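You operate a simulated robot arm through the tools that you are given. There is no shell and no other tool. Be economical: measure what you need, move in short steps, check, and stop when the job is done.

You run a simulated robot arm. Do the job below in one go: nothing can be reset, and whatever is moved stays where it is left.

TASK
Butt web piece four against piece three on the jig, turn both levers on, clamp both.
Fine: the vacuum stays on.
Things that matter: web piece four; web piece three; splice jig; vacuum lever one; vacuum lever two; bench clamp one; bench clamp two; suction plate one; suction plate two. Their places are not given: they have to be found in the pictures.

It is judged by the outcome, as a careful person would: the job done as asked, and still so three seconds after it is handed in. It fails if anything else is knocked over, pushed out of place, dropped, spilled or broken.

THE ROBOT
A 6-joint arm with a two-finger parallel gripper, fixed in place. Base frame: the origin is at the foot of the arm, x ahead of it, y to its left, z up. Units: m, degrees, N and s.
With the tool pointing down near the work surface it reaches from about 0.16 to 0.74 m from the base axis. Its first joint turns from -166.0 to 166.0 degrees. Payload 3.91 kg.
The TCP is the grasp point between the finger pads, 0.03 m short of the fingertips. In the tool frame z runs along the fingers and y along their closing line. Largest opening 0.11 m; finger width 0.02, thickness 0.01; the body of the gripper, 0.048 by 0.112 m, starts 0.055 m behind the TCP.
Orientation is told as [roll, pitch, yaw] about the base's x, y, z axes, in that order, counted from this pose: with the fingers straight down and closing along the base's y, the tool's x points along the base's -x, its y along +y and its z along -z.

THE INTERFACE
- The arm moves only by the tool nudge_tool. Its arguments are lists of equal length, an entry for each row: "xyz": the shift along the base's x, y, z in units of 40 mm (1.0 is 40 mm), a list of three; "delta_rot": the turn, a rotation vector about the base's x, y, z in units of 6 degrees (1.0 is 6 degrees), a list of three; "jaw": the gripper command, from -1 (shut) to 1 (fully open), values between in proportion. In form: {"xyz": [[tx, ty, tz], ...], "delta_rot": [[wx, wy, wz], ...], "jaw": [jaw, ...]}. A call has 1 to 20 rows; each row shifts and turns the commanded pose from where the row before left it. A call with a number of a shift or a turn outside -1 to 1 is refused whole. A row lasts 0.2 s, in which the tool goes at most 0.05 m and 8.6 degrees; a call with a longer step from one row to the next is refused whole, and so is a gripper value outside its range. A pose out of reach is approached as far as the arm can. The call stops where the force on the tool passes 90 N (or 10 N more than at its start, if that is more) or the arm is blocked; 0.2 s more then pass. The fingers move at their own pace (about 0.045 m/s each) and stop on an object; they squeeze with about 41 N. The grip force told is the motor's: it shows also when the fingers shut on nothing. Time passes only in rows, and 0.2 s behind the last, so rows that do not move let the fingers close. The reply holds the time, the measured pose of the TCP, the force on the tool along the base axes, the opening and the grip force, in the units named above and with some noise, and new pictures: "pictures" is both (left out), scene, wrist or none.
- Cameras (640 x 400 px; columns grow to the right, rows downward): "scene" is fixed at [0.4019, -0.5018, 1.6464]; the picture's right is [1.00, 0.06, 0.00], its down [0.03, -0.51, -0.86] and it looks along [-0.05, 0.86, -0.51] (base axes); focal length 350 px, centre (320, 200). "wrist" rides on the gripper at [0.071, 0.022, -0.107] in the tool frame; the picture's right is [-0.29, 0.96, 0.00], its down [-0.76, -0.23, -0.61] and it looks along [-0.58, -0.18, 0.79] (tool axes); focal length 243 px, centre (320, 200).
- move_column(by): slides the trunk up (or, below 0, down) by that many m; the arm rides with it, the base frame stays. It gives what a move gives, with no picture.
- measure_at(camera, pixels): for up to 12 pixels [column, row] of the newest picture of that camera ("zoom" is the newest enlarged one), the place [x, y, z] in the base frame of the surface seen there, good to about 0.002 m. No time passes.
- inspect(camera, box): a new picture of the part [left, top, right, bottom] of that camera's present view, enlarged. No time passes.
- close_job(): hands the job in; it is judged then, once.

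Work in short steps. Measure before you move; look again where a grasp or a placing could have gone wrong, and mend it. You have 80 turns and 170 pictures in all, those below and enlarged ones among them. Open the gripper and draw the arm clear of the work before you hand the job in, unless the task says otherwise; then end with one line.

The tools are called as a command line: name --argument value ..., lists and objects as JSON in quotes. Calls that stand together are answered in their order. nudge_tool: Moves the arm, as the interface text tells. Its arguments: {"type":"object","properties":{"xyz":{"type":"array","items":{"type":"array","items":{"type":"number"}}},"delta_rot":{"type":"array","items":{"type":"array","items":{"type":"number"}}},"jaw":{"type":"array","items":{"type":"number"}},"pictures":{"type":"string","enum":["both","scene","wrist","none"]}},"required":["xyz","delta_rot","jaw"]} The other tools are called the same way: move_column (by) slides the trunk up or down; measure_at (camera, pixels) gives the place of the surface under pixels of a picture; inspect (camera, box) takes an enlarged picture of a part of a camera's view; close_job () hands the job in.

At the start:

```text
clock: 0.0
tool_pos: [0.1417, 0.3716, 1.2335]
orientation: [0.1, 0.0, 0.0]
wrist_force: [-1.4, -1.2, -0.3]
finger_gap: 0.1102
gripper_force: 0.1
trunk travel left (down, up): [-0.5, 0.09]
```

scene: 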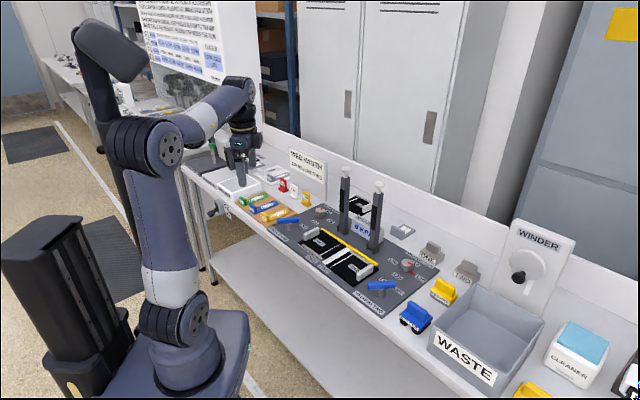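
wrist: 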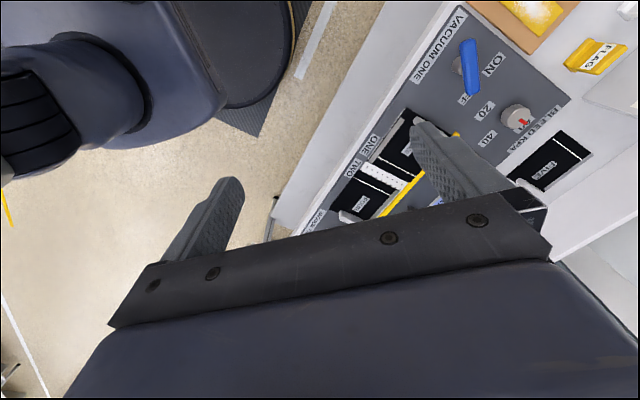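

I start by enlarging the jig area in the scene (around columns 250-450, rows 170-320) and the wrist view to find the parts.

inspect --camera "scene" --box '[260, 190, 440, 310]'

inspect --camera "scene" --box '[200, 140, 440, 290]'

inspect --camera "wrist" --box '[300, 0, 640, 240]'

```text
3.33 times, centred on (350, 250) of scene
```

zoom: 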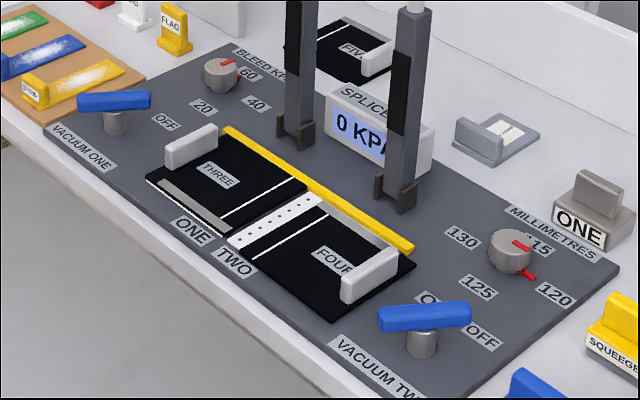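

```text
2.67 times, centred on (320, 215) of scene
```

zoom: 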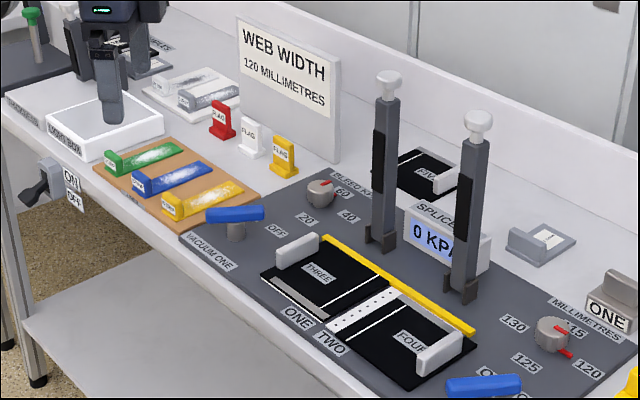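

```text
1.67 times, centred on (470, 120) of wrist
```

zoom: 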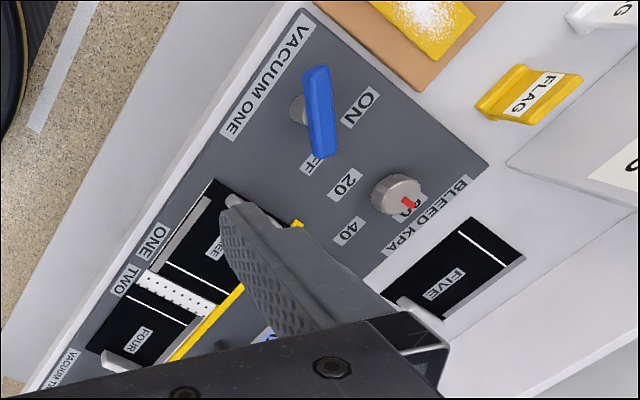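

I look closer at the two vacuum levers, the knobs, the clamps and the switch at the bench's left end.

inspect --camera "scene" --box '[290, 215, 390, 290]'

inspect --camera "scene" --box '[350, 240, 440, 310]'

inspect --camera "scene" --box '[190, 170, 290, 245]'

inspect --camera "scene" --box '[320, 160, 420, 260]'

```text
5.33 times, centred on (340, 252) of scene
```

zoom: 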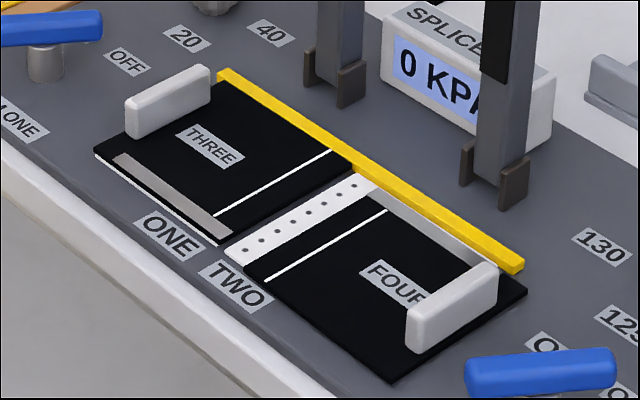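

```text
5.71 times, centred on (395, 275) of scene
```

zoom: 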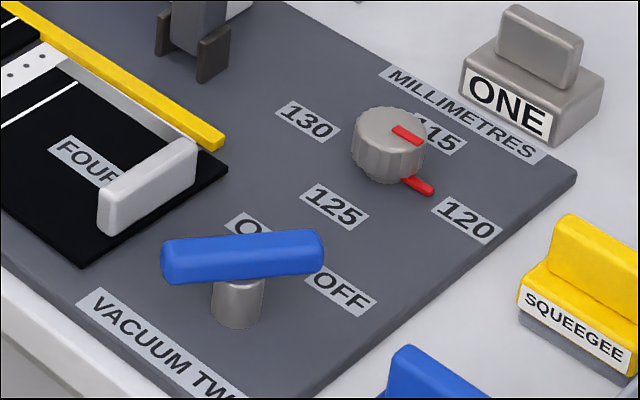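

```text
5.33 times, centred on (240, 208) of scene
```

zoom: 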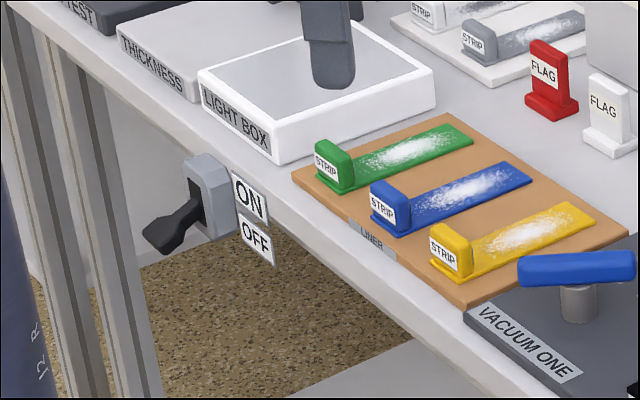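

```text
4.00 times, centred on (370, 210) of scene
```

zoom: 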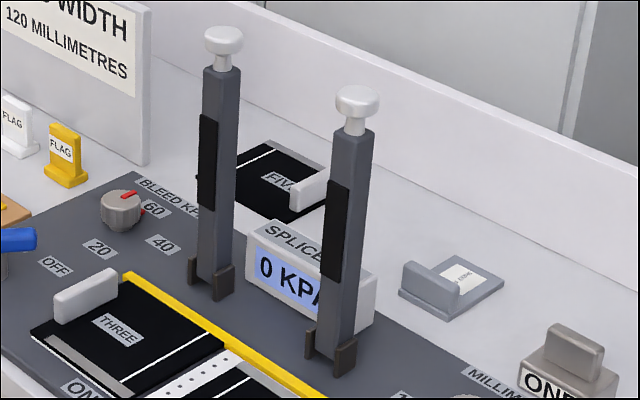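

I measure key points in the jig area: pieces, grips, levers, clamp knobs and pivots, yellow fence.

inspect --camera "scene" --box '[290, 215, 390, 290]'

measure_at --camera "zoom" --pixels '[[97, 152], [220, 240], [350, 165], [216, 85], [247, 268], [392, 378], [524, 292], [388, 192], [170, 82], [455, 290], [230, 85], [515, 262]]'

measure_at --camera "scene" --pixels '[[346, 170], [378, 183], [345, 200], [375, 215], [342, 233], [373, 247], [289, 219], [381, 285], [278, 221], [299, 220], [369, 287], [396, 284]]'

```text
5.33 times, centred on (340, 252) of scene
```

zoom: 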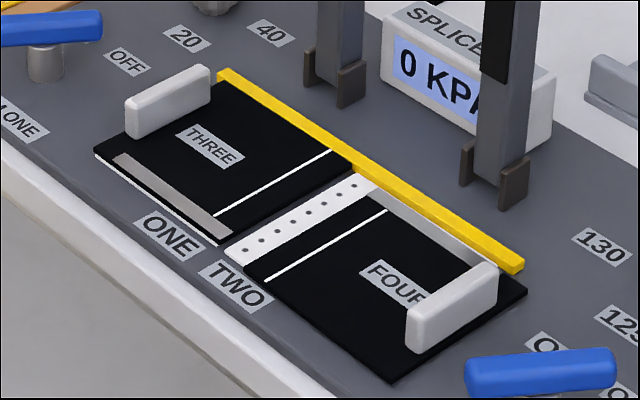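

```text
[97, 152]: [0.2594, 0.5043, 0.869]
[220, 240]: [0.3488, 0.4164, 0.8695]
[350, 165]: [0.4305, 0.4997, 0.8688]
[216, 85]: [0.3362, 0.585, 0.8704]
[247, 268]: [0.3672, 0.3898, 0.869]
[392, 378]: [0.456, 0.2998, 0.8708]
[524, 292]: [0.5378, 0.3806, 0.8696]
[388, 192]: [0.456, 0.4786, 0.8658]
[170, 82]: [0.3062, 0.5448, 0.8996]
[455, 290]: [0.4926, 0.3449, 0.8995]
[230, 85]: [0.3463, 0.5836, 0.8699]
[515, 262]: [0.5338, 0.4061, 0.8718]
```

```text
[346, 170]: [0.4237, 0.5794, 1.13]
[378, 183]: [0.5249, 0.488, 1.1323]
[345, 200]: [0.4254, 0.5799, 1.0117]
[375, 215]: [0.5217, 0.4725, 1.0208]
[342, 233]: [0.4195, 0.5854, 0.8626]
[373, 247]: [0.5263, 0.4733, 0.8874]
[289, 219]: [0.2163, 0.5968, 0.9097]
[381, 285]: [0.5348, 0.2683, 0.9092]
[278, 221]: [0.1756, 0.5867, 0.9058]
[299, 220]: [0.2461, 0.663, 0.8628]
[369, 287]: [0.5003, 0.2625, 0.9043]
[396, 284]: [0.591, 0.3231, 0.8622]
```

The jig lies turned by about -43°: piece three ends at s≈-0.032, piece four starts at s≈-0.001 along the web. So the gap is about 30 mm, and four seems off the yellow fence. I turn the tool to the jig's angle and look down on it with the wrist camera.

nudge_tool --xyz '[[0.19, -0.13, -0.26], [0.19, -0.13, -0.26], [0.19, -0.13, -0.26], [0.19, -0.13, -0.26], [0.19, -0.13, -0.26], [0.19, -0.13, -0.26], [0.19, -0.13, -0.26], [0.19, -0.13, -0.26], [0, 0, 0]]' --delta_rot '[[0, 0, 0.97], [0, 0, 0.97], [0, 0, 0.97], [0, 0, 0.97], [0, 0, 0.97], [0, 0, 0.97], [0, 0, 0.97], [0, 0, 0.97], [0, 0, 0]]' --jaw '[1, 1, 1, 1, 1, 1, 1, 1, 1]'

```text
clock: 2.0
tool_pos: [0.2034, 0.33, 1.1509]
orientation: [-0.1, 0.0, 46.6]
wrist_force: [-0.2, 0.9, -0.1]
finger_gap: 0.1096
gripper_force: 0.0
trunk travel left (down, up): [-0.5, 0.09]
```

scene: 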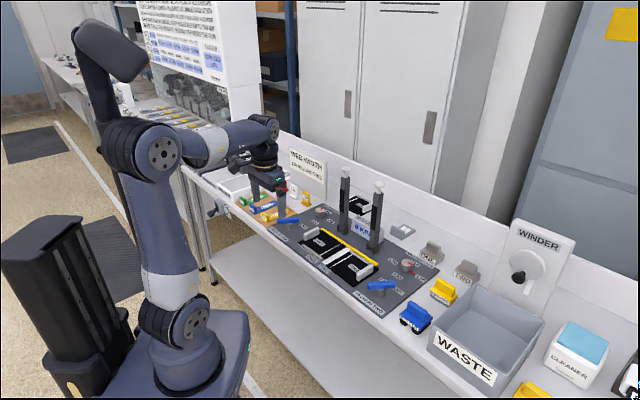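
wrist: 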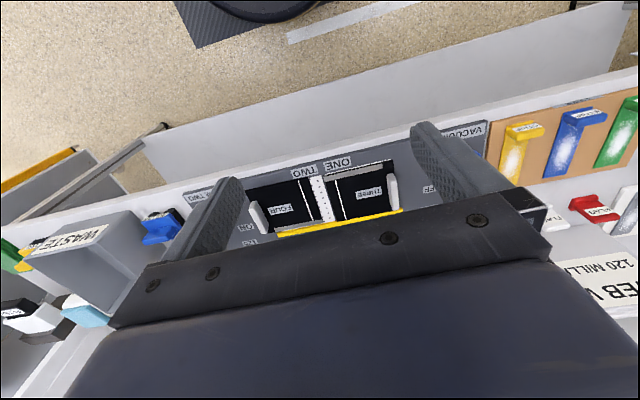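

The wrist picture (upside down) shows the jig at columns 180-480, rows 130-250. I enlarge it.

inspect --camera "wrist" --box '[240, 140, 410, 246]'

measure_at --camera "zoom" --pixels '[[30, 177], [260, 130], [315, 295], [290, 130], [335, 300], [322, 130], [320, 170], [350, 290], [570, 75], [600, 235], [140, 320], [320, 140]]'

```text
3.76 times, centred on (325, 193) of wrist
```

zoom: 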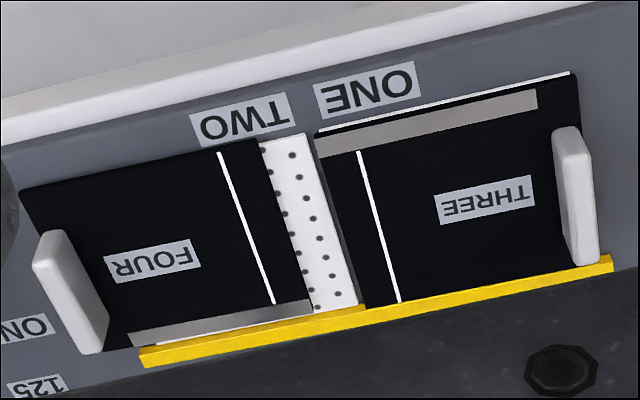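

```text
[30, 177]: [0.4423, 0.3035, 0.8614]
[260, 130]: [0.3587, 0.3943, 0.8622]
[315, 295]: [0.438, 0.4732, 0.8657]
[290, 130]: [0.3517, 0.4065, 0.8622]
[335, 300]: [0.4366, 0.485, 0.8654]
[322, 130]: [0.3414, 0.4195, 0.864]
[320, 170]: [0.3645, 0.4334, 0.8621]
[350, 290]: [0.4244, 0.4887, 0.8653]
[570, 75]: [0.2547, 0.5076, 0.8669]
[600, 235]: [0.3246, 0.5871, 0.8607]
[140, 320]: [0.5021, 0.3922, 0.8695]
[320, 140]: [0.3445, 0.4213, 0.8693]
```

I measure the piece edges, grey strips, and handles more finely in this zoom.

measure_at --camera "zoom" --pixels '[[252, 142], [306, 296], [24, 196], [108, 346], [220, 325], [222, 316], [235, 322], [420, 122], [358, 300], [325, 160], [590, 230], [430, 111]]'

measure_at --camera "zoom" --pixels '[[50, 240], [90, 340], [40, 270], [60, 232], [568, 130], [590, 255], [420, 293], [200, 350], [400, 285], [180, 340], [160, 336], [320, 310]]'

```text
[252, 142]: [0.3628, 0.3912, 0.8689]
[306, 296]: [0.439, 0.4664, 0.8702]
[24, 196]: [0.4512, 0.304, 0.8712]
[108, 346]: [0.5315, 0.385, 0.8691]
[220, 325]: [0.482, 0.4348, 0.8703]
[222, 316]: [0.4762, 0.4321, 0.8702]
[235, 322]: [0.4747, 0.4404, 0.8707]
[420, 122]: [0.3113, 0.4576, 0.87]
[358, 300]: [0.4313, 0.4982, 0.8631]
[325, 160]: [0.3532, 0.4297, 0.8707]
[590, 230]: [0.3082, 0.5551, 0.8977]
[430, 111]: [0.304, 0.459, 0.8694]
```

```text
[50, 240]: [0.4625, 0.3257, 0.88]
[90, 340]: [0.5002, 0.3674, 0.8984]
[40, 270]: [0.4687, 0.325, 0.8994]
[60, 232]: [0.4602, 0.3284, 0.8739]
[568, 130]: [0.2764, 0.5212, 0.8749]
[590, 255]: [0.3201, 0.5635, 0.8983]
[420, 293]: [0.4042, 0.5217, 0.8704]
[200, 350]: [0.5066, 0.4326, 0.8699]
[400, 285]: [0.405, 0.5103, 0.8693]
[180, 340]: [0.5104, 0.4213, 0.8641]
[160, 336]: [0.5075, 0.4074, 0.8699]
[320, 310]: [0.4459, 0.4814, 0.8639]
```

The jig's lines come out at about 45°, with piece tops at z≈0.870 and the plate at 0.865. I go lower above the gap for a closer view, before choosing exact offsets.

nudge_tool --xyz '[[0.66, 0.33, -0.63], [0.66, 0.33, -0.63], [0.66, 0.33, -0.63], [0.66, 0.33, -0.63], [0.66, 0.33, -0.63], [0.66, 0.33, -0.63], [0, 0, 0]]' --delta_rot '[[0, 0, -0.27], [0, 0, 0], [0, 0, 0], [0, 0, 0], [0, 0, 0], [0, 0, 0], [0, 0, 0]]' --jaw '[1, 1, 1, 1, 1, 1, 1]'

```text
clock: 3.6
tool_pos: [0.3616, 0.4089, 0.9997]
orientation: [-0.1, 0.1, 45.0]
wrist_force: [0.0, -0.3, -0.2]
finger_gap: 0.1102
gripper_force: 0.1
trunk travel left (down, up): [-0.5, 0.09]
```

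scene: 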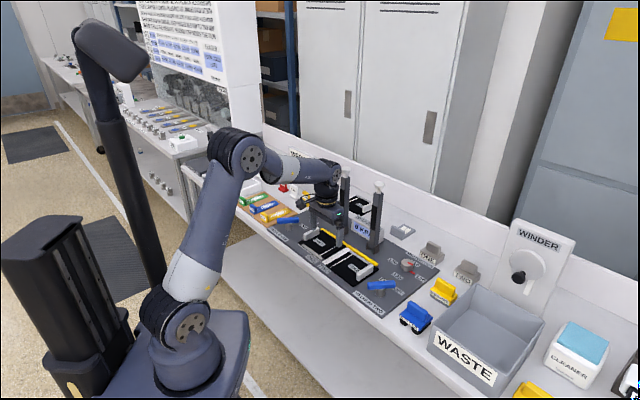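
wrist: 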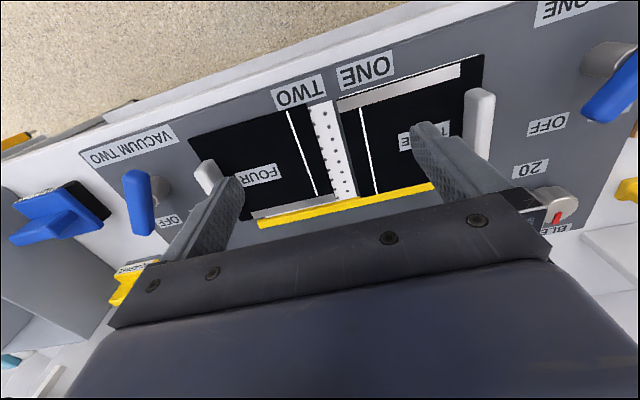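

Clear view now; I enlarge the seam region (240-500, 60-235) and measure edges there.

inspect --camera "wrist" --box '[180, 50, 480, 237]'

inspect --camera "wrist" --box '[245, 80, 445, 230]'

measure_at --camera "wrist" --pixels '[[259, 223], [300, 212], [340, 202], [400, 190], [305, 112], [331, 196], [338, 110], [360, 192], [190, 143], [482, 56], [330, 199], [364, 192]]'

```text
2.13 times, centred on (330, 144) of wrist
```

zoom: 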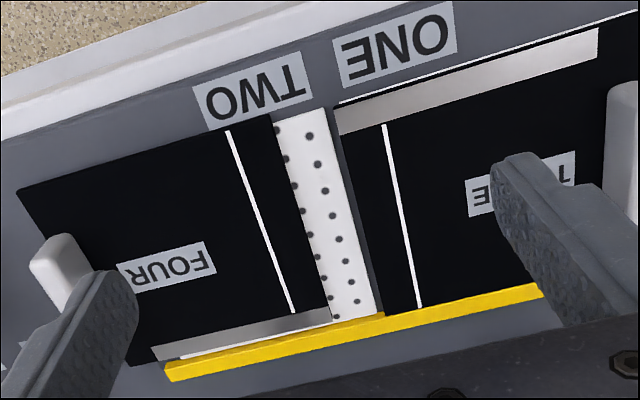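

```text
2.67 times, centred on (345, 155) of wrist
```

zoom: 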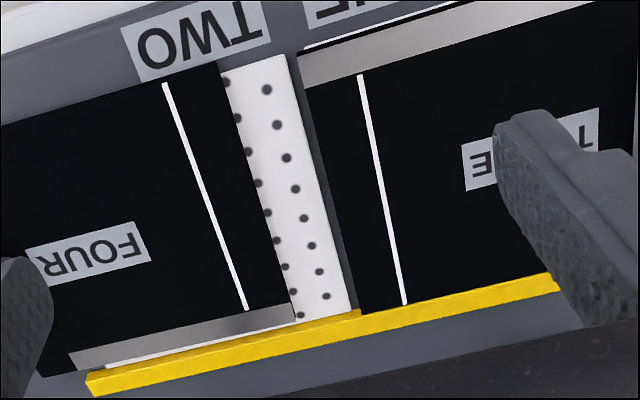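

```text
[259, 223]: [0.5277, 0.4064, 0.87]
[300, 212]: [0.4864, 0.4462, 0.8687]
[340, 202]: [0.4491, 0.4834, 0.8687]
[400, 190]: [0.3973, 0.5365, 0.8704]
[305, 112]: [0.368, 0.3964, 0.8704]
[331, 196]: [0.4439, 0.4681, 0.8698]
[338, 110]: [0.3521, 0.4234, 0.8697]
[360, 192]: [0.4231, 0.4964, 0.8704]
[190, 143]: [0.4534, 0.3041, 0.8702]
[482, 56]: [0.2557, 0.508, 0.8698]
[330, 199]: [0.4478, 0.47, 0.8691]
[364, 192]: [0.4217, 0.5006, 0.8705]
```

Fence front line is t≈0.658 at exactly 45°. I sample across the gap in the latest zoom to fix both facing edges and four's fence-side edge.

measure_at --camera "zoom" --pixels '[[252, 200], [256, 200], [262, 200], [268, 200], [320, 200], [325, 200], [330, 200], [335, 200], [340, 200], [200, 338], [200, 342], [200, 348]]'

measure_at --camera "zoom" --pixels '[[200, 330], [200, 352], [200, 356], [200, 362], [400, 296], [400, 302], [400, 306], [400, 310], [120, 95], [120, 88], [120, 92], [90, 100]]'

```text
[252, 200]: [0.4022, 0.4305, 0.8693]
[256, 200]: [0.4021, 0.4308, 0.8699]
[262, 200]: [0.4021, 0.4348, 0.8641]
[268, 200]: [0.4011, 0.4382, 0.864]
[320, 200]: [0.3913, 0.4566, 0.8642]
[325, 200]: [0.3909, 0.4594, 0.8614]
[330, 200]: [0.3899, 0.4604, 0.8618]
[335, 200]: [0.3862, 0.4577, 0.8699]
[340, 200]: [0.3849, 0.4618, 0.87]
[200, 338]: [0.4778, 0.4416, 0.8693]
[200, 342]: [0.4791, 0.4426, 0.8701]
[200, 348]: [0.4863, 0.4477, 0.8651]
```

```text
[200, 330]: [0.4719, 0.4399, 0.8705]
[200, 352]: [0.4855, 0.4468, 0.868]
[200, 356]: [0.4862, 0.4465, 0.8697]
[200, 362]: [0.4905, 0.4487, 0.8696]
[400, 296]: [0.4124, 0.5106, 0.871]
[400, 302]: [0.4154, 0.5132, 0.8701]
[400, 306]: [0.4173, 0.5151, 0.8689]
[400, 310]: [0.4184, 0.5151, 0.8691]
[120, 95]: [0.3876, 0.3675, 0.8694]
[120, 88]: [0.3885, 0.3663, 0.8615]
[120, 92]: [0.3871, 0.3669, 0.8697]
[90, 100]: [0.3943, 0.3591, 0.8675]
```

Four must move about 29 mm toward three (edges at s=-0.021 and -0.050) and about 7 mm toward the fence (four's edge t=0.652, fence 0.659). First I look at vacuum lever one to turn it on so three is held.

nudge_tool --xyz '[[-0.89, 0.457, 0], [-0.89, 0.457, 0], [-0.89, 0.457, 0], [-0.89, 0.457, 0], [-0.89, 0.457, 0], [-0.89, 0.457, 0], [-0.89, 0.457, 0], [0, 0, 0]]' --delta_rot '[[0, 0, 0], [0, 0, 0], [0, 0, 0], [0, 0, 0], [0, 0, 0], [0, 0, 0], [0, 0, 0], [0, 0, 0]]' --jaw '[0, 0, 0, 0, 0, 0, 0, 0]'

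inspect --camera "wrist" --box '[220, 80, 480, 242]'

```text
clock: 5.4
tool_pos: [0.1111, 0.5358, 0.9997]
orientation: [0.0, 0.0, 44.9]
wrist_force: [-0.3, -0.1, 0.9]
finger_gap: 0.0553
gripper_force: 0.1
trunk travel left (down, up): [-0.5, 0.09]
```

scene: 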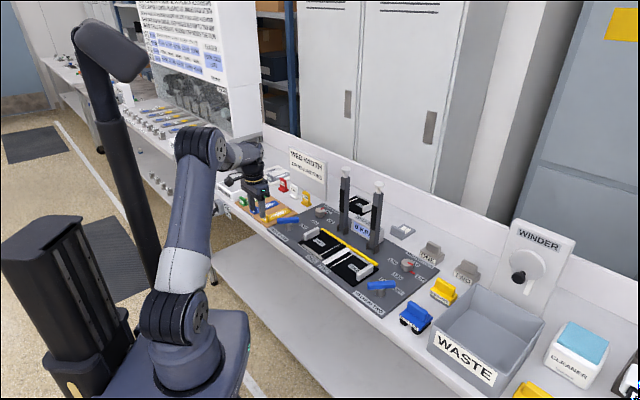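
wrist: 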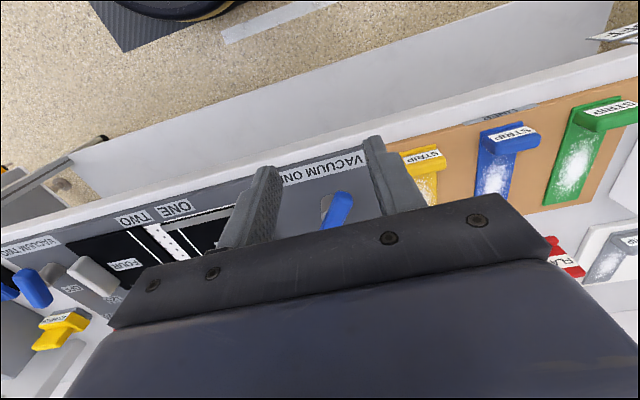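

```text
2.46 times, centred on (350, 161) of wrist
```

zoom: 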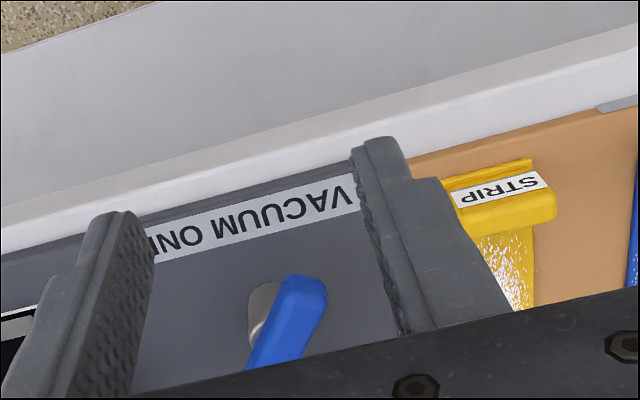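

The fingers hide the lever; I back off and up for a view of the lever and its labels.

nudge_tool --xyz '[[-0.6, -0.6, 0.5], [-0.6, -0.6, 0.5], [-0.4, -0.4, 0.5], [0, 0, 0]]' --delta_rot '[[0, 0, 0], [0, 0, 0], [0, 0, 0], [0, 0, 0]]' --jaw '[1, 1, 1, 1]' --pictures "wrist"

inspect --camera "wrist" --box '[200, 80, 460, 242]'

```text
clock: 6.4
tool_pos: [0.0478, 0.4713, 1.0588]
orientation: [0.0, 0.0, 44.9]
wrist_force: [0.2, 0.9, 0.6]
finger_gap: 0.1099
gripper_force: 0.0
trunk travel left (down, up): [-0.5, 0.09]
```

wrist: 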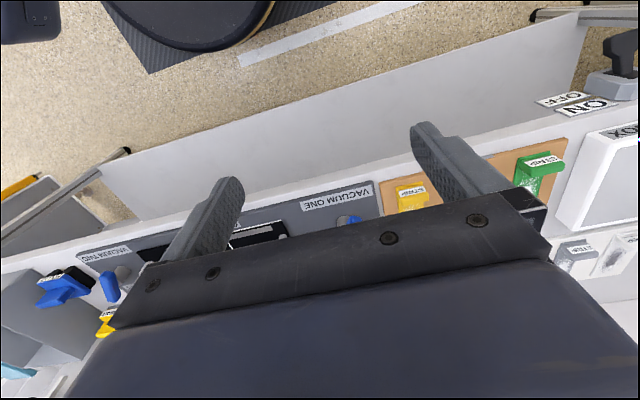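

```text
2.46 times, centred on (330, 161) of wrist
```

zoom: 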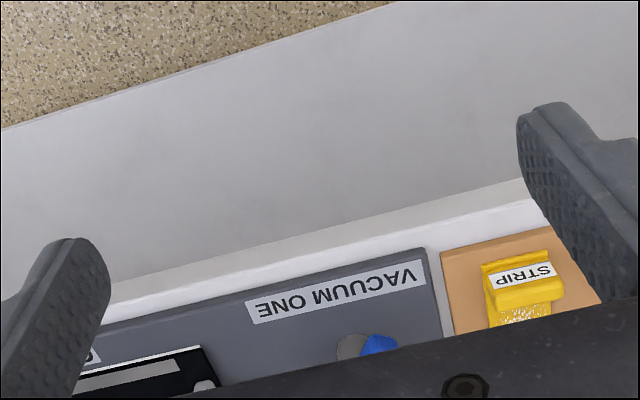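

I need to be further forward instead (image up is toward the robot's front edge). Moving +v by about 0.18 m.

nudge_tool --xyz '[[0.8, 0.8, -0.12], [0.8, 0.8, -0.12], [0.8, 0.8, -0.12], [0.8, 0.8, -0.12], [0, 0, 0]]' --delta_rot '[[0, 0, 0], [0, 0, 0], [0, 0, 0], [0, 0, 0], [0, 0, 0]]' --jaw '[1, 1, 1, 1, 1]' --pictures "wrist"

inspect --camera "wrist" --box '[200, 60, 460, 222]'

```text
clock: 7.6
tool_pos: [0.1773, 0.602, 1.0413]
orientation: [0.0, 0.0, 45.0]
wrist_force: [0.2, 0.5, 0.7]
finger_gap: 0.1099
gripper_force: 0.1
trunk travel left (down, up): [-0.5, 0.09]
```

wrist: 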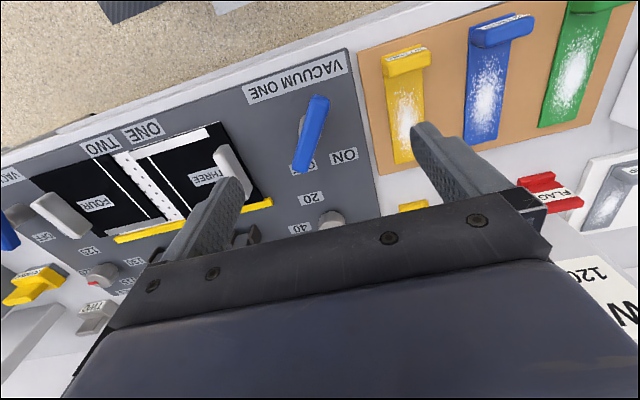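

```text
2.46 times, centred on (330, 141) of wrist
```

zoom: 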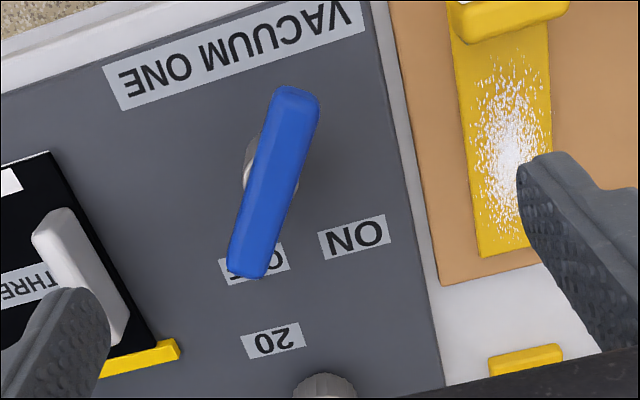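

Lever one points at OFF (zoom (255,262)); ON is at (355,237). I measure bar ends, post, and label centres.

measure_at --camera "zoom" --pixels '[[295, 95], [246, 268], [272, 180], [285, 140], [262, 220], [248, 170], [255, 262], [355, 237], [280, 262], [226, 264], [258, 180], [290, 190]]'

inspect --camera "scene" --box '[265, 205, 325, 245]'

```text
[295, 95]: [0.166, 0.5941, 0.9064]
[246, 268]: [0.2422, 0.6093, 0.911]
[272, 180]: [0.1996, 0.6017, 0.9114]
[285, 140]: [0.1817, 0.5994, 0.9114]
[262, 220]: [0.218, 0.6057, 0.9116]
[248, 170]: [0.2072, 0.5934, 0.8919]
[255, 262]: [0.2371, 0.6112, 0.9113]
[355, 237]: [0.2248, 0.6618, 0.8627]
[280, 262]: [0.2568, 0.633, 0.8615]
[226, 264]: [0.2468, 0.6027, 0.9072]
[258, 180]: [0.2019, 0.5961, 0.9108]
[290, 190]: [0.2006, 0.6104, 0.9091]
```

```text
10.00 times, centred on (295, 225) of scene
```

zoom: 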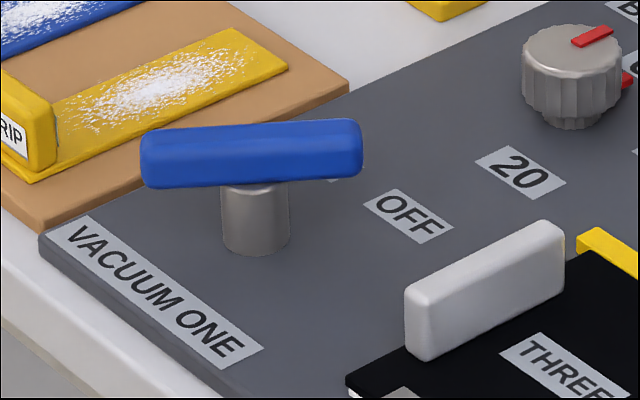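

Lever one's bar is centred at (0.204, 0.602), at 11° from x, top z 0.911; OFF lies at about 19° and ON about 71°, so it turns counter-clockwise. I place the open gripper over it, fingers across the bar.

nudge_tool --xyz '[[0.11, 0, -0.17], [0.11, 0, -0.17], [0.11, 0, -0.17], [0.11, 0, -0.17], [0.11, 0, -0.17], [0.12, 0, -0.18], [0, 0, -0.6], [0, 0, -0.6], [0, 0, -0.4], [0, 0, -0.35], [0, 0, 0]]' --delta_rot '[[0, 0, -0.945], [0, 0, -0.945], [0, 0, -0.945], [0, 0, -0.945], [0, 0, -0.945], [0, 0, -0.945], [0, 0, 0], [0, 0, 0], [0, 0, 0], [0, 0, 0], [0, 0, 0]]' --jaw '[0, 0, 0, 0, 0, 0, 0, 0, 0, 0, 0]'

inspect --camera "scene" --box '[250, 180, 340, 240]'

```text
clock: 10.0
tool_pos: [0.2045, 0.6012, 0.9207]
orientation: [0.1, 0.0, 11.0]
wrist_force: [-0.3, -0.6, 0.1]
finger_gap: 0.0549
gripper_force: 0.0
trunk travel left (down, up): [-0.5, 0.09]
```

scene: 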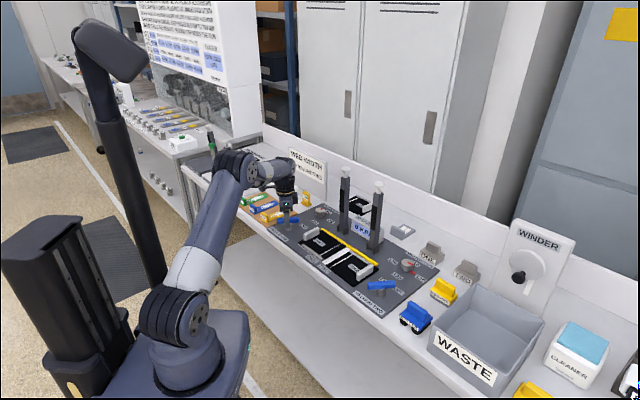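
wrist: 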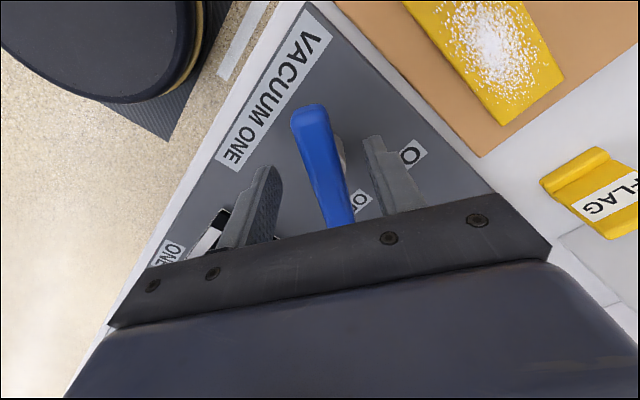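

```text
6.67 times, centred on (295, 210) of scene
```

zoom: 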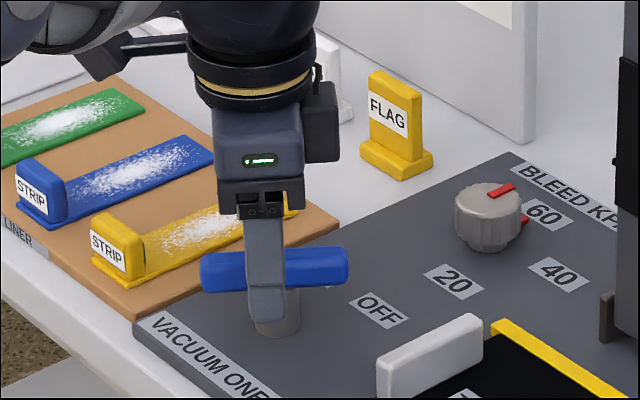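

Fingers straddle the bar. I close on it and turn 60° counter-clockwise.

nudge_tool --xyz '[[0, 0, 0], [0, 0, 0], [0, 0, 0], [0, 0, 0], [0, 0, 0], [0, 0, 0], [0, 0, 0], [0, 0, 0], [0, 0, 0], [0, 0, 0], [0, 0, 0], [0, 0, 0], [0, 0, 0], [0, 0, 0]]' --delta_rot '[[0, 0, 0], [0, 0, 0], [0, 0, 0], [0, 0, 1], [0, 0, 1], [0, 0, 1], [0, 0, 1], [0, 0, 1], [0, 0, 1], [0, 0, 1], [0, 0, 1], [0, 0, 1], [0, 0, 1], [0, 0, 0]]' --jaw '[-1, -1, -1, -1, -1, -1, -1, -1, -1, -1, -1, -1, -1, -1]'

inspect --camera "scene" --box '[250, 180, 400, 280]'

```text
clock: 13.0
tool_pos: [0.2074, 0.5986, 0.9211]
orientation: [0.0, 0.1, 71.0]
wrist_force: [19.6, -8.4, 1.6]
finger_gap: 0.0201
gripper_force: 45.4
trunk travel left (down, up): [-0.5, 0.09]
```

scene: 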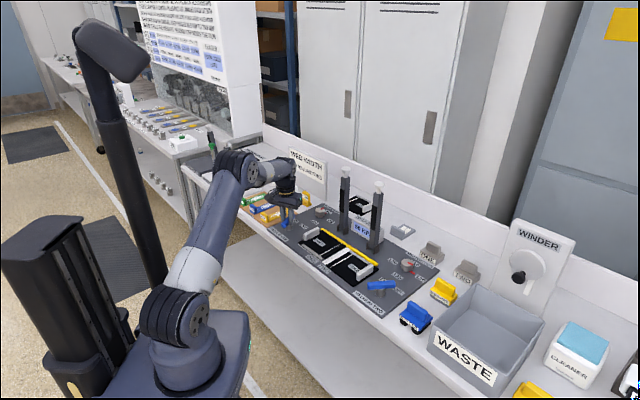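
wrist: 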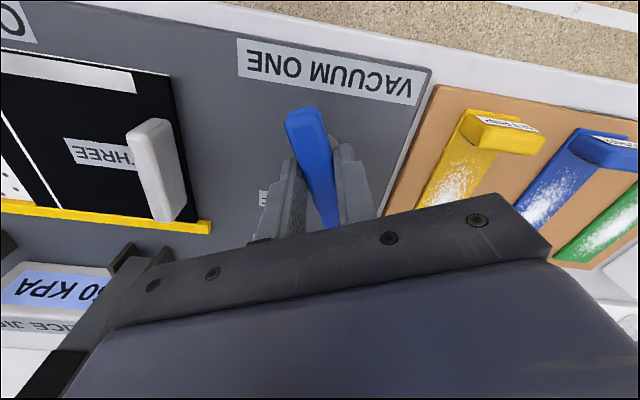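

```text
4.00 times, centred on (325, 230) of scene
```

zoom: 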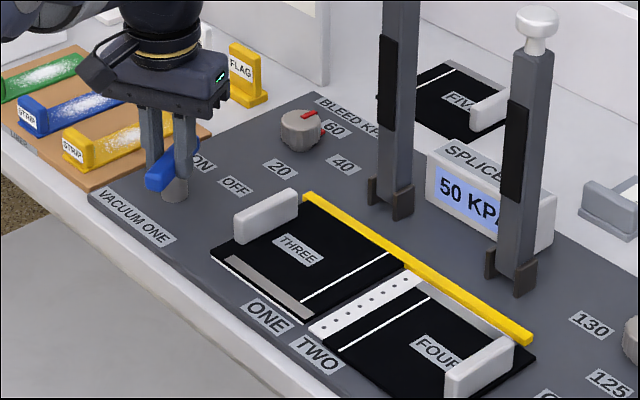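

Display reads 50 kPa: lever one holds three. I give it a bit more turn to be at its ON stop, relaxing the side force, then release.

nudge_tool --xyz '[[0.07, -0.06, 0], [0, 0, 0], [0, 0, 0], [0, 0, 0], [0, 0, 0], [0, 0, 0]]' --delta_rot '[[0, 0, 0.8], [0, 0, 0], [0, 0, 0], [0, 0, 0], [0, 0, 0], [0, 0, 0]]' --jaw '[-1, -1, 0, 0, 0, 0]' --pictures "wrist"

nudge_tool --xyz '[[0, 0, 0.8], [0, 0, 0.8], [0, 0, 0.8], [0, 0, 0]]' --delta_rot '[[0, 0, 0], [0, 0, 0], [0, 0, 0], [0, 0, 0]]' --jaw '[0, 0, 0, 0]'

inspect --camera "scene" --box '[250, 180, 400, 280]'

```text
clock: 14.4
tool_pos: [0.2052, 0.5988, 0.9211]
orientation: [0.0, -0.1, 75.8]
wrist_force: [0.0, 1.2, 0.4]
finger_gap: 0.055
gripper_force: 0.1
trunk travel left (down, up): [-0.5, 0.09]
```

wrist: 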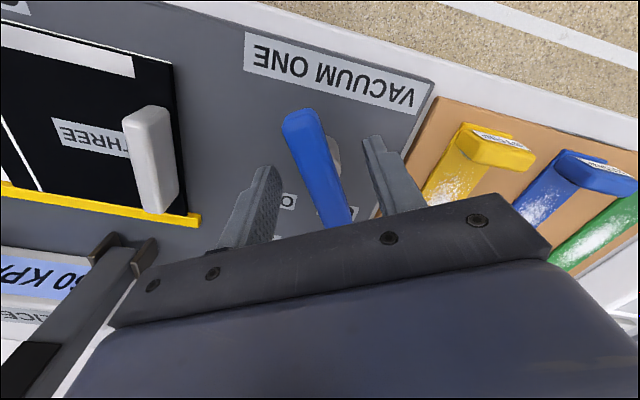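

```text
clock: 15.4
tool_pos: [0.2057, 0.5994, 1.0175]
orientation: [0.0, 0.0, 75.6]
wrist_force: [-0.3, 0.6, -0.4]
finger_gap: 0.0551
gripper_force: 0.0
trunk travel left (down, up): [-0.5, 0.09]
```

scene: 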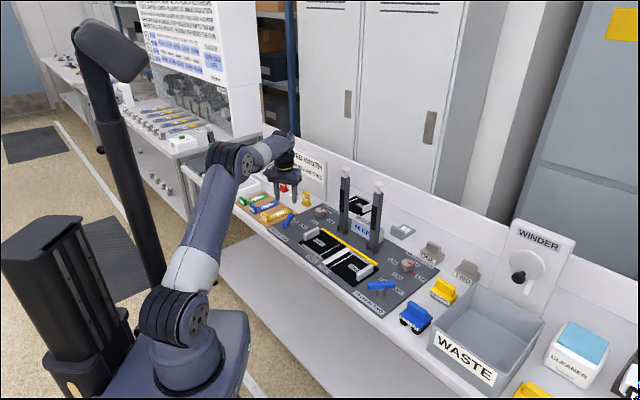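
wrist: 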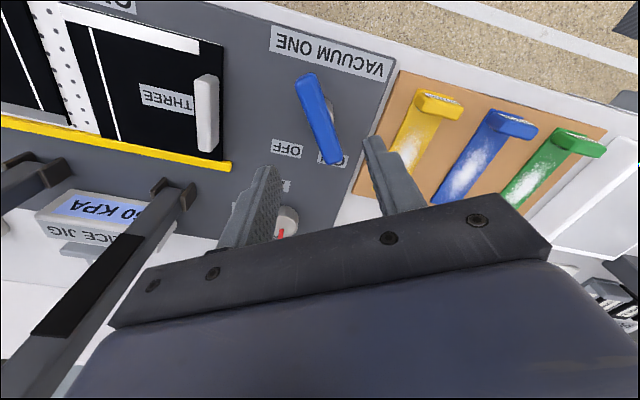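

```text
4.00 times, centred on (325, 230) of scene
```

zoom: 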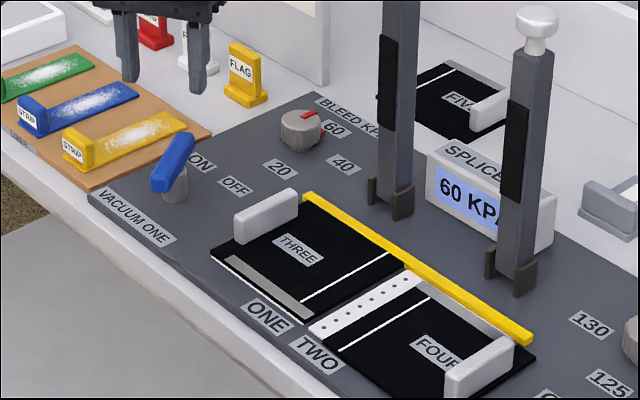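

60 kPa on display. Now I measure four's handle accurately from the scene zoom.

inspect --camera "scene" --box '[345, 255, 405, 295]'

measure_at --camera "scene" --pixels '[[364, 273], [369, 269], [373, 266], [377, 264], [378, 266], [368, 272]]'

```text
10.00 times, centred on (375, 275) of scene
```

zoom: 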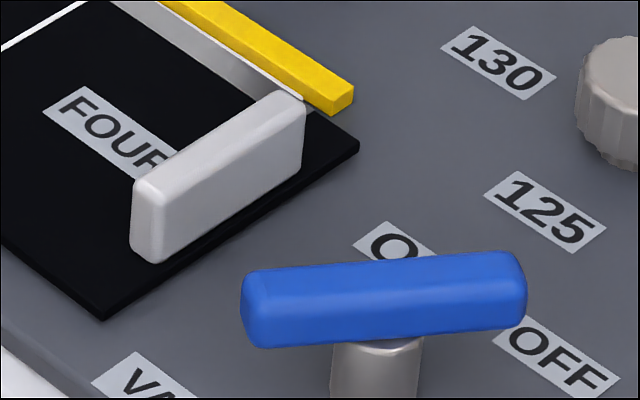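

```text
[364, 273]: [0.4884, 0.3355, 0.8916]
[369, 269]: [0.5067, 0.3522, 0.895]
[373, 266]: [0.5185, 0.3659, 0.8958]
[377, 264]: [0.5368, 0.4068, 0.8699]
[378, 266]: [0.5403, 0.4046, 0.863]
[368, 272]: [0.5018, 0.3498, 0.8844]
```

measure_at --camera "zoom" --pixels '[[145, 183], [285, 98], [215, 140], [222, 148], [230, 155], [148, 255], [300, 160], [240, 205], [300, 110], [104, 318], [356, 145], [100, 310]]'

```text
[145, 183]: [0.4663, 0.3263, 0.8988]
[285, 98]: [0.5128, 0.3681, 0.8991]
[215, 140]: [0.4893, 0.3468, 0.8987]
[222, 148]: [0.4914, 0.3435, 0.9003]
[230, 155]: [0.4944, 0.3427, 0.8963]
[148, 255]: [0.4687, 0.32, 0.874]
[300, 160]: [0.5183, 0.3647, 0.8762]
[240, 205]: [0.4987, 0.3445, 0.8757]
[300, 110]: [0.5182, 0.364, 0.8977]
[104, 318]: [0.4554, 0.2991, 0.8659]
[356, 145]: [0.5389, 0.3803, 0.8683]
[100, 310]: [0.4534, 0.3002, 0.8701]
```

Handle top centre is (0.4915, 0.3455), top z 0.899, lying along v. I move over it with yaw 45° and a 55 mm opening, staying at z≈1.0, and look.

nudge_tool --xyz '[[0.71, -0.64, 0], [0.71, -0.64, 0], [0.71, -0.64, 0], [0.71, -0.64, 0], [0.71, -0.64, 0], [0.71, -0.64, 0], [0.71, -0.64, 0], [0.71, -0.64, 0], [0.71, -0.64, 0], [0.71, -0.64, 0], [0, 0, -0.75], [0, 0, -0.75], [0, 0, 0]]' --delta_rot '[[0, 0, -0.51], [0, 0, -0.51], [0, 0, -0.51], [0, 0, -0.51], [0, 0, -0.51], [0, 0, -0.51], [0, 0, -0.51], [0, 0, -0.51], [0, 0, -0.51], [0, 0, -0.51], [0, 0, 0], [0, 0, 0], [0, 0, 0]]' --jaw '[0, 0, 0, 0, 0, 0, 0, 0, 0, 0, 0, 0, 0]'

inspect --camera "scene" --box '[315, 205, 405, 295]'

```text
clock: 18.2
tool_pos: [0.4917, 0.3412, 0.9564]
orientation: [-0.1, 0.0, 45.1]
wrist_force: [0.2, 0.5, 0.5]
finger_gap: 0.0552
gripper_force: 0.1
trunk travel left (down, up): [-0.5, 0.09]
```

scene: 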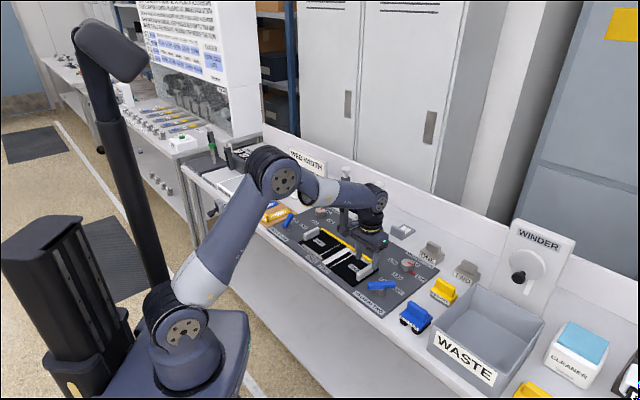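
wrist: 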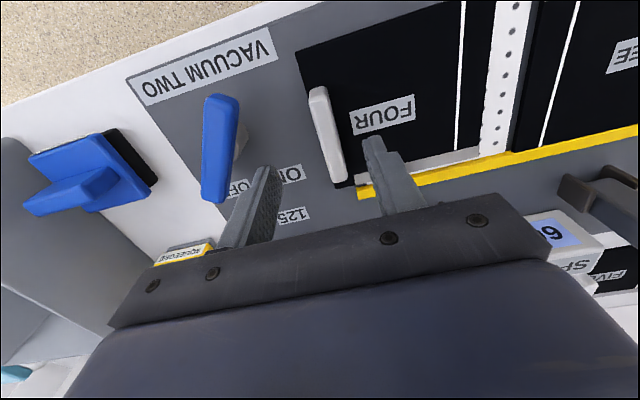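

```text
4.44 times, centred on (360, 250) of scene
```

zoom: 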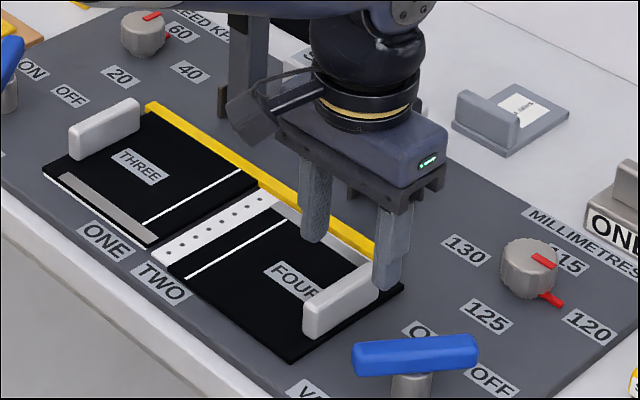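

Well aligned; I shift 3 mm toward three, descend to z 0.906 (tips 6 mm above the piece), and close on the handle.

nudge_tool --xyz '[[-0.055, 0.06, -0.4], [0, 0, -0.4], [0, 0, -0.46], [0, 0, 0], [0, 0, 0], [0, 0, 0], [0, 0, 0]]' --delta_rot '[[0, 0, 0], [0, 0, 0], [0, 0, 0], [0, 0, 0], [0, 0, 0], [0, 0, 0], [0, 0, 0]]' --jaw '[0, 0, 0, 0, -1, -1, -1]'

inspect --camera "scene" --box '[315, 205, 405, 295]'

inspect --camera "wrist" --box '[280, 0, 600, 220]'

```text
clock: 19.8
tool_pos: [0.4887, 0.3446, 0.9074]
orientation: [0.0, 0.1, 45.1]
wrist_force: [0.7, 0.0, -0.1]
finger_gap: 0.0134
gripper_force: 30.2
trunk travel left (down, up): [-0.5, 0.09]
```

scene: 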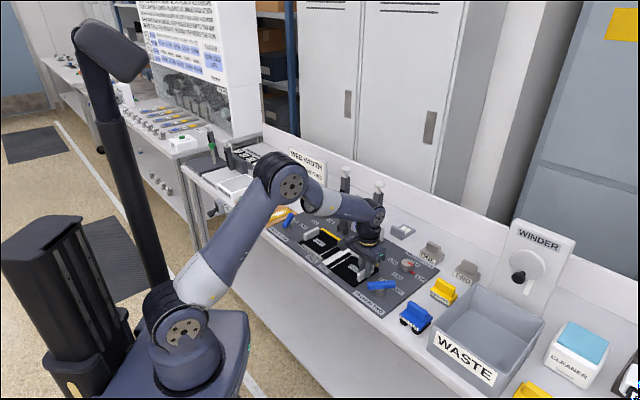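
wrist: 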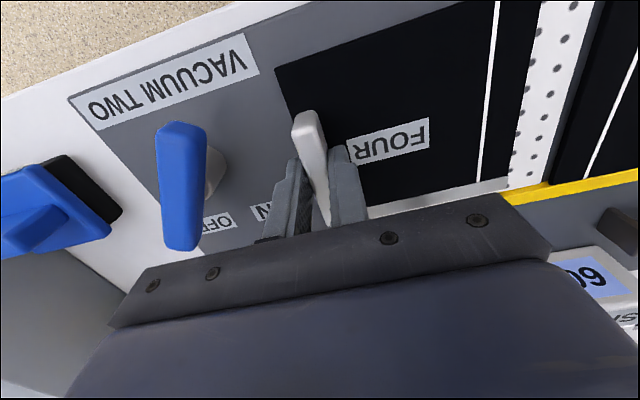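

```text
4.44 times, centred on (360, 250) of scene
```

zoom: 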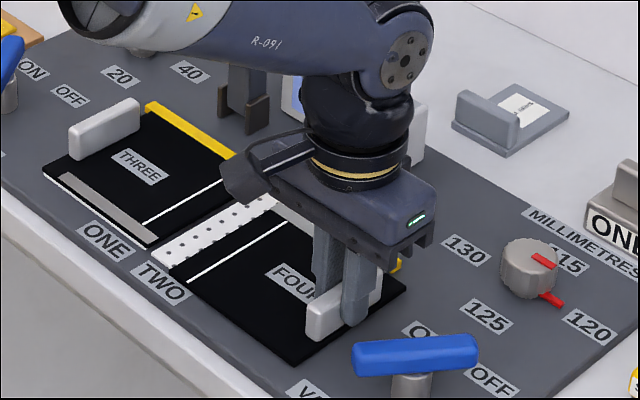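

```text
1.82 times, centred on (440, 110) of wrist
```

zoom: 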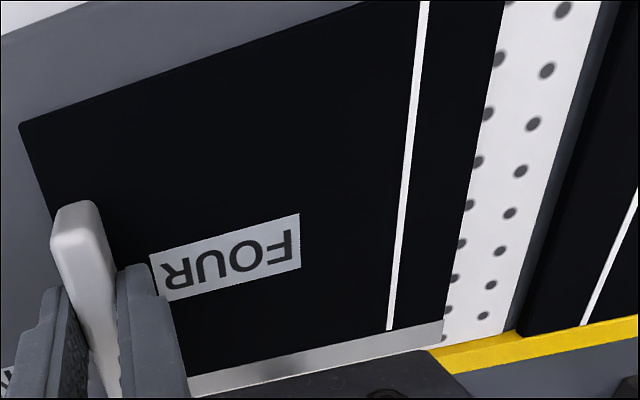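

The handle is gripped (13 mm). The wrist view now shows the gap closely; I measure both edges and the fence again.

measure_at --camera "zoom" --pixels '[[460, 200], [464, 200], [468, 200], [474, 200], [550, 200], [554, 200], [558, 200], [562, 200], [566, 200], [480, 100], [580, 100], [587, 100]]'

measure_at --camera "zoom" --pixels '[[420, 335], [420, 342], [420, 345], [420, 349], [440, 346], [440, 352], [560, 322], [560, 326], [560, 330], [560, 335], [300, 370], [300, 376]]'

```text
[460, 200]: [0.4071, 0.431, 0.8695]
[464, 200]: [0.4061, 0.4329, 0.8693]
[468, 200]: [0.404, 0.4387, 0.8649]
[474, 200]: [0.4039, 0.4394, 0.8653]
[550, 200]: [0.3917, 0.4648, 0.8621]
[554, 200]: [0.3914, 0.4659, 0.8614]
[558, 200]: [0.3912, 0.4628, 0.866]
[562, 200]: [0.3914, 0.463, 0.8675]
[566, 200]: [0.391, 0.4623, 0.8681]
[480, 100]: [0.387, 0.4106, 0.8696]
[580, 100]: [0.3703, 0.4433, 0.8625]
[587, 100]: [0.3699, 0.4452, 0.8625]
```

```text
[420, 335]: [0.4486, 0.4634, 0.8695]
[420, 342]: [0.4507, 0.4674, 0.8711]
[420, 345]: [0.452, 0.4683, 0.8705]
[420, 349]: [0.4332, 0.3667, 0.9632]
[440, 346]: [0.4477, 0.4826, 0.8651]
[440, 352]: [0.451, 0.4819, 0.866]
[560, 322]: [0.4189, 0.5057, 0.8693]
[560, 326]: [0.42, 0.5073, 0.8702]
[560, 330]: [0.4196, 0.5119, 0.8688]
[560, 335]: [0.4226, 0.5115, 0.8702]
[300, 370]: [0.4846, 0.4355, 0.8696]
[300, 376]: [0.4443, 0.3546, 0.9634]
```

Gap is about 31 mm along the web and 8 mm to the fence. I slide four 27 mm toward three and 6 mm toward the fence, then re-measure.

nudge_tool --xyz '[[-0.093, 0.146, 0], [-0.093, 0.146, 0], [-0.093, 0.146, 0], [-0.093, 0.146, 0], [0, 0, 0]]' --delta_rot '[[0, 0, 0], [0, 0, 0], [0, 0, 0], [0, 0, 0], [0, 0, 0]]' --jaw '[-1, -1, -1, -1, -1]' --pictures "wrist"

inspect --camera "wrist" --box '[400, 0, 640, 220]'

```text
clock: 21.0
tool_pos: [0.4737, 0.3689, 0.9073]
orientation: [0.0, 0.0, 45.1]
wrist_force: [0.1, 0.5, -0.3]
finger_gap: 0.0132
gripper_force: 41.1
trunk travel left (down, up): [-0.5, 0.09]
```

wrist: 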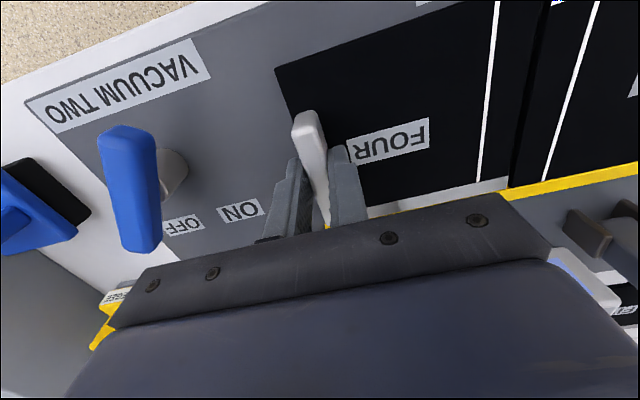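

```text
1.82 times, centred on (520, 110) of wrist
```

zoom: 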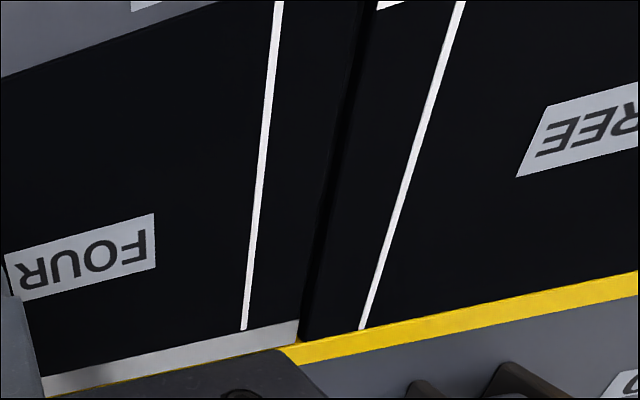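

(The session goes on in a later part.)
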